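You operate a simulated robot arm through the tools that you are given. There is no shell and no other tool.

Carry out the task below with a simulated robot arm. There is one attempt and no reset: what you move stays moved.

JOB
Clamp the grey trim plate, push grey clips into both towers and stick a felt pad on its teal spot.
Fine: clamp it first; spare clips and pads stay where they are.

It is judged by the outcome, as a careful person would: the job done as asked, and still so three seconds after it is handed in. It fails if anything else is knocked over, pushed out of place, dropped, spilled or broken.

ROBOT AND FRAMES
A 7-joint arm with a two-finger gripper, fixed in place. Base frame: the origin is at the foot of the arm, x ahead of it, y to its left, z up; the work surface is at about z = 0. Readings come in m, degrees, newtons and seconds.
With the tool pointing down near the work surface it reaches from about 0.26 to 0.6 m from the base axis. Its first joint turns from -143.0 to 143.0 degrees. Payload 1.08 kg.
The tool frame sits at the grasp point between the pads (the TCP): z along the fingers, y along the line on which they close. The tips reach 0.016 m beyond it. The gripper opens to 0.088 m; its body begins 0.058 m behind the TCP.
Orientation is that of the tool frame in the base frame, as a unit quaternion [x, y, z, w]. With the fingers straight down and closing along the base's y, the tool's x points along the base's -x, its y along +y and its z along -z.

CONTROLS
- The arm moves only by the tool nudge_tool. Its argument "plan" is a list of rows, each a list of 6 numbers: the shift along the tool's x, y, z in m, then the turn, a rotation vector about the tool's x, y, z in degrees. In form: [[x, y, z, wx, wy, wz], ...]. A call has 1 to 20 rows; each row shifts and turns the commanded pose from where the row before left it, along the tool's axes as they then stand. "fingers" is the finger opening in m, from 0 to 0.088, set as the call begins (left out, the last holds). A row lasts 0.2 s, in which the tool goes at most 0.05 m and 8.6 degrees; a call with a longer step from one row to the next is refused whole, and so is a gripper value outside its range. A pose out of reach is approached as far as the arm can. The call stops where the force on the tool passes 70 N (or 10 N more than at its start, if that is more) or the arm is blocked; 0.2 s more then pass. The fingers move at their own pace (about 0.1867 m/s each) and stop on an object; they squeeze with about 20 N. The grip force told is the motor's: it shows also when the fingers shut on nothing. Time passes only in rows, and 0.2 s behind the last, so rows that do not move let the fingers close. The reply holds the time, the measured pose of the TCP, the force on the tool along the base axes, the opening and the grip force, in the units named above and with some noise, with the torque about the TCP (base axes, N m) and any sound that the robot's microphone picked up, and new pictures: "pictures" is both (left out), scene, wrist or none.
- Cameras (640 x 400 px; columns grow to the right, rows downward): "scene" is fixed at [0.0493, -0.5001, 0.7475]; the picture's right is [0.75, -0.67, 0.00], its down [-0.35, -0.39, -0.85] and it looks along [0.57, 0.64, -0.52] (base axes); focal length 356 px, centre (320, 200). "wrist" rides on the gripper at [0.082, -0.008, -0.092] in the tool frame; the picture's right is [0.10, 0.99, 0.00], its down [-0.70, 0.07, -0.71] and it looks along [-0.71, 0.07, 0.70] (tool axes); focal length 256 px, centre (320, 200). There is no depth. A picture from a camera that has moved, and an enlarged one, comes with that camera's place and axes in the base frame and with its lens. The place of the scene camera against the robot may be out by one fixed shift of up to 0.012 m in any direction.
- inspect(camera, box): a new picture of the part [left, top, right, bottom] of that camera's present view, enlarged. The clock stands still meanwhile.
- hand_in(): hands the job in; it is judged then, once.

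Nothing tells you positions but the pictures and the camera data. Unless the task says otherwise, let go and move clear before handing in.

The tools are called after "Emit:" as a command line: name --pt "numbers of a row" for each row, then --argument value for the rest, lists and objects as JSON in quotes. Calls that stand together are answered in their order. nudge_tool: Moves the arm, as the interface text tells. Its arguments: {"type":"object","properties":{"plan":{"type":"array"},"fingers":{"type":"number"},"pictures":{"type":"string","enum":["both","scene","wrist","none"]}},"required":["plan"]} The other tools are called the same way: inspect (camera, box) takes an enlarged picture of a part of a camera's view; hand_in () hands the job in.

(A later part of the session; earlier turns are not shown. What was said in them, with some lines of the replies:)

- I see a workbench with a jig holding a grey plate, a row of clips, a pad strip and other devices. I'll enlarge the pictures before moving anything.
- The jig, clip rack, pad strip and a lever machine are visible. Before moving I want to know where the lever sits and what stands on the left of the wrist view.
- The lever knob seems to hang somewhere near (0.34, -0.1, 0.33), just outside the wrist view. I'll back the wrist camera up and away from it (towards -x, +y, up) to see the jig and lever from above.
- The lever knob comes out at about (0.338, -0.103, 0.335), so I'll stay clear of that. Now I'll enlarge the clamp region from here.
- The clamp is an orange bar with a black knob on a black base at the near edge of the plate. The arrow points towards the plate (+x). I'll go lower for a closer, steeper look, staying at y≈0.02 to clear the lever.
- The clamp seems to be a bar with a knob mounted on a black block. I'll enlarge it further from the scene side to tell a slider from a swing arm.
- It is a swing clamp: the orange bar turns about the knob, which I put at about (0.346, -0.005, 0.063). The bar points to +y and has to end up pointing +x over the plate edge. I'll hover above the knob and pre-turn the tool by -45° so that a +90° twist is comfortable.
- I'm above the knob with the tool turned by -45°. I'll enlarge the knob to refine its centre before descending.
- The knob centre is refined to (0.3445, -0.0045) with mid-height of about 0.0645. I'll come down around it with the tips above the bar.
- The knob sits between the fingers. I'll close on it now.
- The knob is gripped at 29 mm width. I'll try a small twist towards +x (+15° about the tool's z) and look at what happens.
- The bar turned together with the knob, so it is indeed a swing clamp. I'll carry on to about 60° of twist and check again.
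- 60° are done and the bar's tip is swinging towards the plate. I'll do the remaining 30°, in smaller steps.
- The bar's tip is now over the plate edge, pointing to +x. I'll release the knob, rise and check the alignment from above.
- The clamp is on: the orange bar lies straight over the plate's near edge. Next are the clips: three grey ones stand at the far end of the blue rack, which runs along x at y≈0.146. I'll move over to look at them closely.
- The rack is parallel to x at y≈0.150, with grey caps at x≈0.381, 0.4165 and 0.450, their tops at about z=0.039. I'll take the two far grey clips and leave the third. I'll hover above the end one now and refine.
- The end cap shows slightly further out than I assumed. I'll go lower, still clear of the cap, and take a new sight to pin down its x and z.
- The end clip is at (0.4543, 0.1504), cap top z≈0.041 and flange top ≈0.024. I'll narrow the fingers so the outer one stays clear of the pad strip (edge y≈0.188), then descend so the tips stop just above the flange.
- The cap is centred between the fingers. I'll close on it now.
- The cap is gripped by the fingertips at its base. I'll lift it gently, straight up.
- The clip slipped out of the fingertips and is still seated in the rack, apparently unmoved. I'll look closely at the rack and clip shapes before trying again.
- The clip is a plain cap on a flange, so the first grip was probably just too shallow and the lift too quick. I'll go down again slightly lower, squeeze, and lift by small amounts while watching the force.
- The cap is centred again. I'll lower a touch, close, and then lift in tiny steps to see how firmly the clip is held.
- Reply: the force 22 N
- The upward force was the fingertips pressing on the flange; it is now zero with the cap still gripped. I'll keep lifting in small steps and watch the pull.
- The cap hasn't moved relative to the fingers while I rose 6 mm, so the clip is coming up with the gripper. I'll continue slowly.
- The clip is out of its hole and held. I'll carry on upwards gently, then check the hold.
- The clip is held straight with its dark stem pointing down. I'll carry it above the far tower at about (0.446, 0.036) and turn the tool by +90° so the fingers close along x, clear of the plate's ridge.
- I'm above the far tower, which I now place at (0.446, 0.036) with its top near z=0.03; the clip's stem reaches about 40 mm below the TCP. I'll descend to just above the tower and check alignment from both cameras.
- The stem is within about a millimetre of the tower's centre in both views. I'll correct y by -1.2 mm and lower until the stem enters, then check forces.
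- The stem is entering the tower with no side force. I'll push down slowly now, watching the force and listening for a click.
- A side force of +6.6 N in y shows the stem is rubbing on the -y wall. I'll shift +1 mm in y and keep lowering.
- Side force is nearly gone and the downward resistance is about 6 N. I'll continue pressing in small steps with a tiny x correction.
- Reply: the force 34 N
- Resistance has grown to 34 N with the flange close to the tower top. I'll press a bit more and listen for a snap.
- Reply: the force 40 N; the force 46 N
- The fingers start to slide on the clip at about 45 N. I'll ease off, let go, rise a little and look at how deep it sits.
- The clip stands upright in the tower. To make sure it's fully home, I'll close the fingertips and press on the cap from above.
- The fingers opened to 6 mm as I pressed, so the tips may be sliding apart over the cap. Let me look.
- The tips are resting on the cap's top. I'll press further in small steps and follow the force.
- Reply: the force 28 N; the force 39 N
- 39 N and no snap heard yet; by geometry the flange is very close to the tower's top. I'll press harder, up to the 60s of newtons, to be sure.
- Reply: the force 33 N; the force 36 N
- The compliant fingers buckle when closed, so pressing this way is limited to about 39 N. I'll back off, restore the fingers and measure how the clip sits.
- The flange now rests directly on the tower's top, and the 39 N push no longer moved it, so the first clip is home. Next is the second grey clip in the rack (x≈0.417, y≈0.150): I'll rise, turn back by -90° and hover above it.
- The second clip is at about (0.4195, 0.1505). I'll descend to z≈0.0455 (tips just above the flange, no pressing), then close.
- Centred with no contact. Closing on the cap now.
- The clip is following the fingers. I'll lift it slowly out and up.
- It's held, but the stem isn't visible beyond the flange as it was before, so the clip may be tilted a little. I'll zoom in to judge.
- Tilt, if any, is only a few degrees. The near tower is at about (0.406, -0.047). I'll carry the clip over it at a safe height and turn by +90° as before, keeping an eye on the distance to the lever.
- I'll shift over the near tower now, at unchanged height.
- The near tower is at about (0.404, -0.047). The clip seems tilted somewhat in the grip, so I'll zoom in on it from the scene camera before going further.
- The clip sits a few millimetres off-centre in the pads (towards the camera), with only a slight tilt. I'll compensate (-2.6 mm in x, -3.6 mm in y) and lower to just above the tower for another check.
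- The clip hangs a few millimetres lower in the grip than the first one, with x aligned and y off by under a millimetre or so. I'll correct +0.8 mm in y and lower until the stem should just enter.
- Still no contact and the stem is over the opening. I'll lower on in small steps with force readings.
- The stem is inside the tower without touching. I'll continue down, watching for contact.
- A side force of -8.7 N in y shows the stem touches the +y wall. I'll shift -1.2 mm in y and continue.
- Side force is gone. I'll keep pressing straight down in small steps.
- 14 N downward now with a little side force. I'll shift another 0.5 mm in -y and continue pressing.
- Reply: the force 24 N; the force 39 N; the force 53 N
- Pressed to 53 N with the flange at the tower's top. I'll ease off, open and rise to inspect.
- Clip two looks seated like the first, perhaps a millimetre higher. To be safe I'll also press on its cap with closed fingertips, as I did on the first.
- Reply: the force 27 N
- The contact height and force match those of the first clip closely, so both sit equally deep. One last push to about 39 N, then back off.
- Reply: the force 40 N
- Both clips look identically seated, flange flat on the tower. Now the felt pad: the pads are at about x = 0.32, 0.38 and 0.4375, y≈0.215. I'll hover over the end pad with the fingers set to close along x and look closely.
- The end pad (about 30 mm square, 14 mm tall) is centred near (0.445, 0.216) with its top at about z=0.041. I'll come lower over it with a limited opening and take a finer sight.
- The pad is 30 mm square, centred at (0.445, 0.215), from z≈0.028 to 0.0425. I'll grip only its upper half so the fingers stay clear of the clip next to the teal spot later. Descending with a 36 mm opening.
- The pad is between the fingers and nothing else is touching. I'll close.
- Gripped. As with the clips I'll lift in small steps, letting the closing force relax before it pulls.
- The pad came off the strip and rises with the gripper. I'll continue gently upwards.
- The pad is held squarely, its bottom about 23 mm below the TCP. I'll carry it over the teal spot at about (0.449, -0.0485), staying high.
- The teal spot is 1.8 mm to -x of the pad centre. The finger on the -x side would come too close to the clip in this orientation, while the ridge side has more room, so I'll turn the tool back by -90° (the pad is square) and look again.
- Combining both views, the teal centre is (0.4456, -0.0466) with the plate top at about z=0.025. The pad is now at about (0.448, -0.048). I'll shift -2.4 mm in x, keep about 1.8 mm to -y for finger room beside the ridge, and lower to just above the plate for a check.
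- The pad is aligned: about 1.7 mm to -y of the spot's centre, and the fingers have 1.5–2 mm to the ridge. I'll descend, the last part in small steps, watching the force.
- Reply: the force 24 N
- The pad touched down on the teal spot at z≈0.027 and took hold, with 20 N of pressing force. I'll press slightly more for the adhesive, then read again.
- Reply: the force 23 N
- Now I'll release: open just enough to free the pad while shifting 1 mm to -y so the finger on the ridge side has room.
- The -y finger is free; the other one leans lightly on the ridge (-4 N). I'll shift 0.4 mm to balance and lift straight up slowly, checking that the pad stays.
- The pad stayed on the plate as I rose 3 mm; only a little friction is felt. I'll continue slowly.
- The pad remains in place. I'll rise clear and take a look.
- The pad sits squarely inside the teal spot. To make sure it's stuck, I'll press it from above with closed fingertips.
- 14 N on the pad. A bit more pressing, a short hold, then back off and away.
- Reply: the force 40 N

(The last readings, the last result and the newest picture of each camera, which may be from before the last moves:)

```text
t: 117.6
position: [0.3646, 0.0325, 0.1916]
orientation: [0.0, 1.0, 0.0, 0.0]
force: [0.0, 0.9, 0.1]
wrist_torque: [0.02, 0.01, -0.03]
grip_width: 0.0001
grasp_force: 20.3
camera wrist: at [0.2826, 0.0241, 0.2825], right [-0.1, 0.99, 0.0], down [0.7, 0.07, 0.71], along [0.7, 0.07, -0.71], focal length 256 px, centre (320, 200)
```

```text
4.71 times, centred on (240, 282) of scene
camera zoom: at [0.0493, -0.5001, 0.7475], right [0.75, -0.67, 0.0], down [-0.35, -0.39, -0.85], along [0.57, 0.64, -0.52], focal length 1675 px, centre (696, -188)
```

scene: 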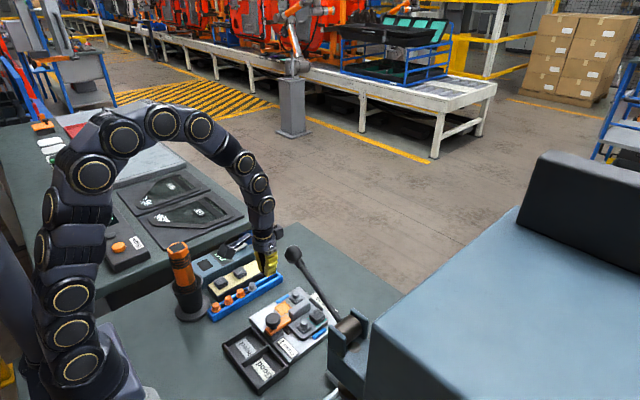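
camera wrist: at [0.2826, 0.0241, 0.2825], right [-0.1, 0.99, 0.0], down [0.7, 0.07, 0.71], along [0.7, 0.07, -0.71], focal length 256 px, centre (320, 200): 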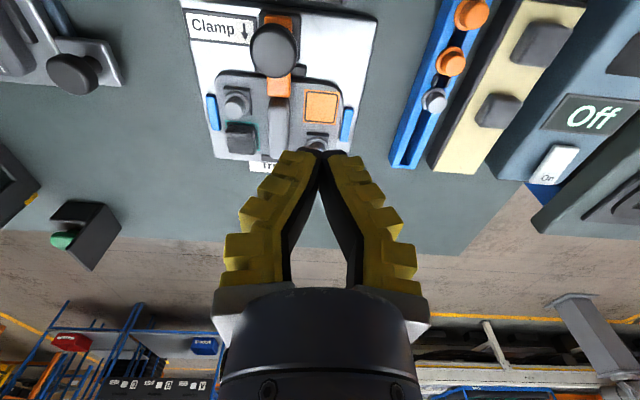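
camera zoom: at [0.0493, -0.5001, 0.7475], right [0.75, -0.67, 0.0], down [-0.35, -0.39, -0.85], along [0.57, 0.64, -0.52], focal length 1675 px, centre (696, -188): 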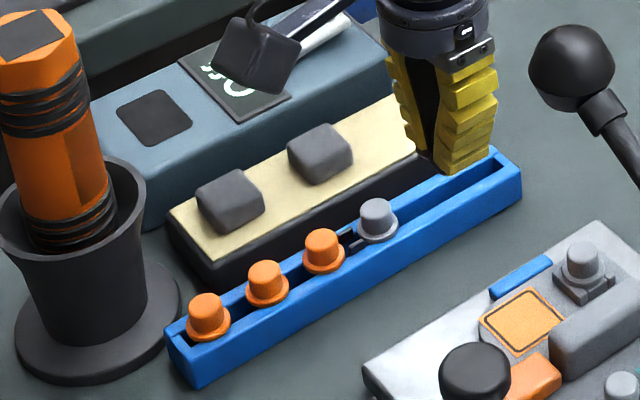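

Everything looks right: clamp bar over the plate, both clips seated, pad inside the teal spot, spares (three orange clips, one grey, two pads) untouched. I'll rise clear, wait a moment and check that nothing changes.

Emit:
nudge_tool --pt "0 0 -0.04 0 0 0" --pt "0 0 -0.04 0 0 0" --pt "0 0 -0.04 0 0 0" --pt "0 0 -0.04 0 0 0" --pt "0 0 0 0 0 0" --pt "0 0 0 0 0 0" --pt "0 0 0 0 0 0" --pt "0 0 0 0 0 0" --fingers 0.05

Emit:
inspect --camera "wrist" --box '[200, 0, 400, 120]'

Emit:
inspect --camera "scene" --box '[280, 280, 340, 335]'

```text
t: 119.4
position: [0.3652, 0.0315, 0.3517]
orientation: [0.0, 1.0, 0.0, 0.0]
force: [-0.4, 0.1, 0.0]
wrist_torque: [0.02, 0.0, 0.0]
grip_width: 0.0545
grasp_force: 2.7
camera wrist: at [0.2835, 0.0234, 0.4431], right [-0.1, 0.99, 0.0], down [0.7, 0.07, 0.71], along [0.71, 0.07, -0.7], focal length 256 px, centre (320, 200)
```

scene: 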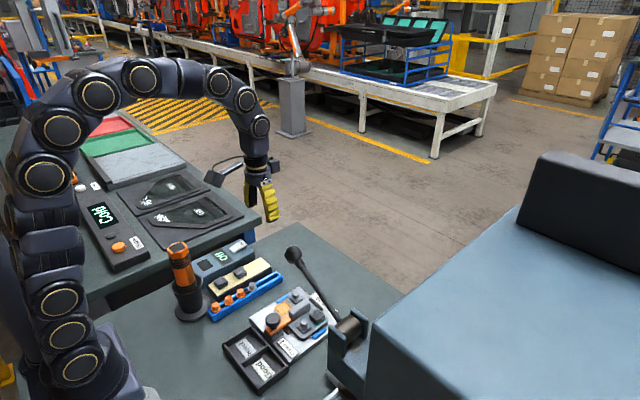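
wrist: 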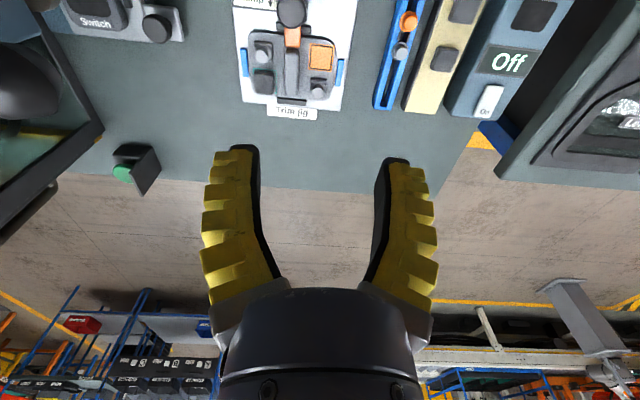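

```text
3.20 times, centred on (300, 60) of wrist
camera zoom: at [0.2835, 0.0234, 0.4431], right [-0.1, 0.99, 0.0], down [0.7, 0.07, 0.71], along [0.71, 0.07, -0.7], focal length 819 px, centre (384, 648)
```

zoom: 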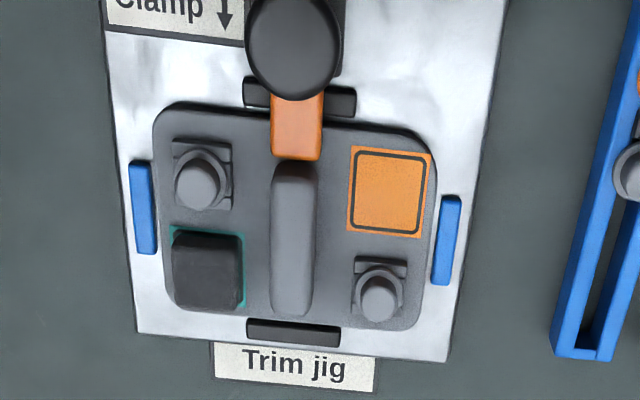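

```text
7.27 times, centred on (310, 308) of scene
camera zoom: at [0.0493, -0.5001, 0.7475], right [0.75, -0.67, 0.0], down [-0.35, -0.39, -0.85], along [0.57, 0.64, -0.52], focal length 2589 px, centre (393, -582)
```

zoom: 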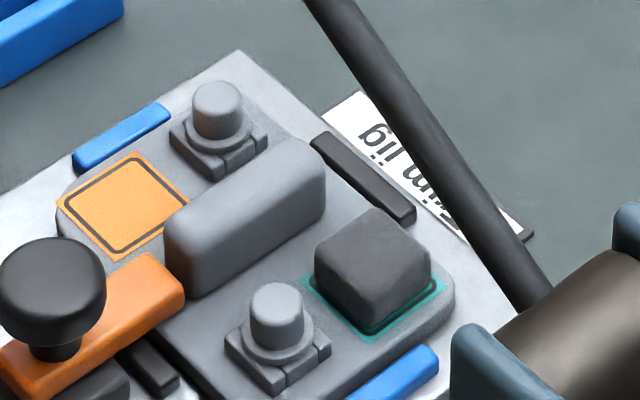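

The plate is clamped, a grey clip is seated in each tower and a felt pad is on the teal spot. The spare clips and pads are where they were, and the arm is clear and empty, so I'm handing the job in.

Emit:
hand_in

```text
The job is handed in.
```

I clamped the grey trim plate first, pushed a grey clip into each tower and stuck a felt pad on the teal spot, then handed the job in. I don't have the verdict.

- **Clamp:** the orange bar points straight over the plate's near edge, turned a full 90° from where it started.
- **Clips:** both sit with the flange flat on the tower top. I pressed each to at least 45 N while holding it and then to about 39 N on the cap. I heard no click, but both caps ended at the same height.
- **Pad:** it lies square inside the teal spot, a millimetre or two off centre. I pressed it to about 40 N, and it was still in place in the pictures taken about four seconds later.
- **Spares:** three orange clips, one grey clip and two pads are still in their holders. One of the two grey clips I used slipped out of the grip on the first try but stayed in its rack.

Nothing else was knocked or moved as far as the pictures show. The arm is clear and its fingers are open.
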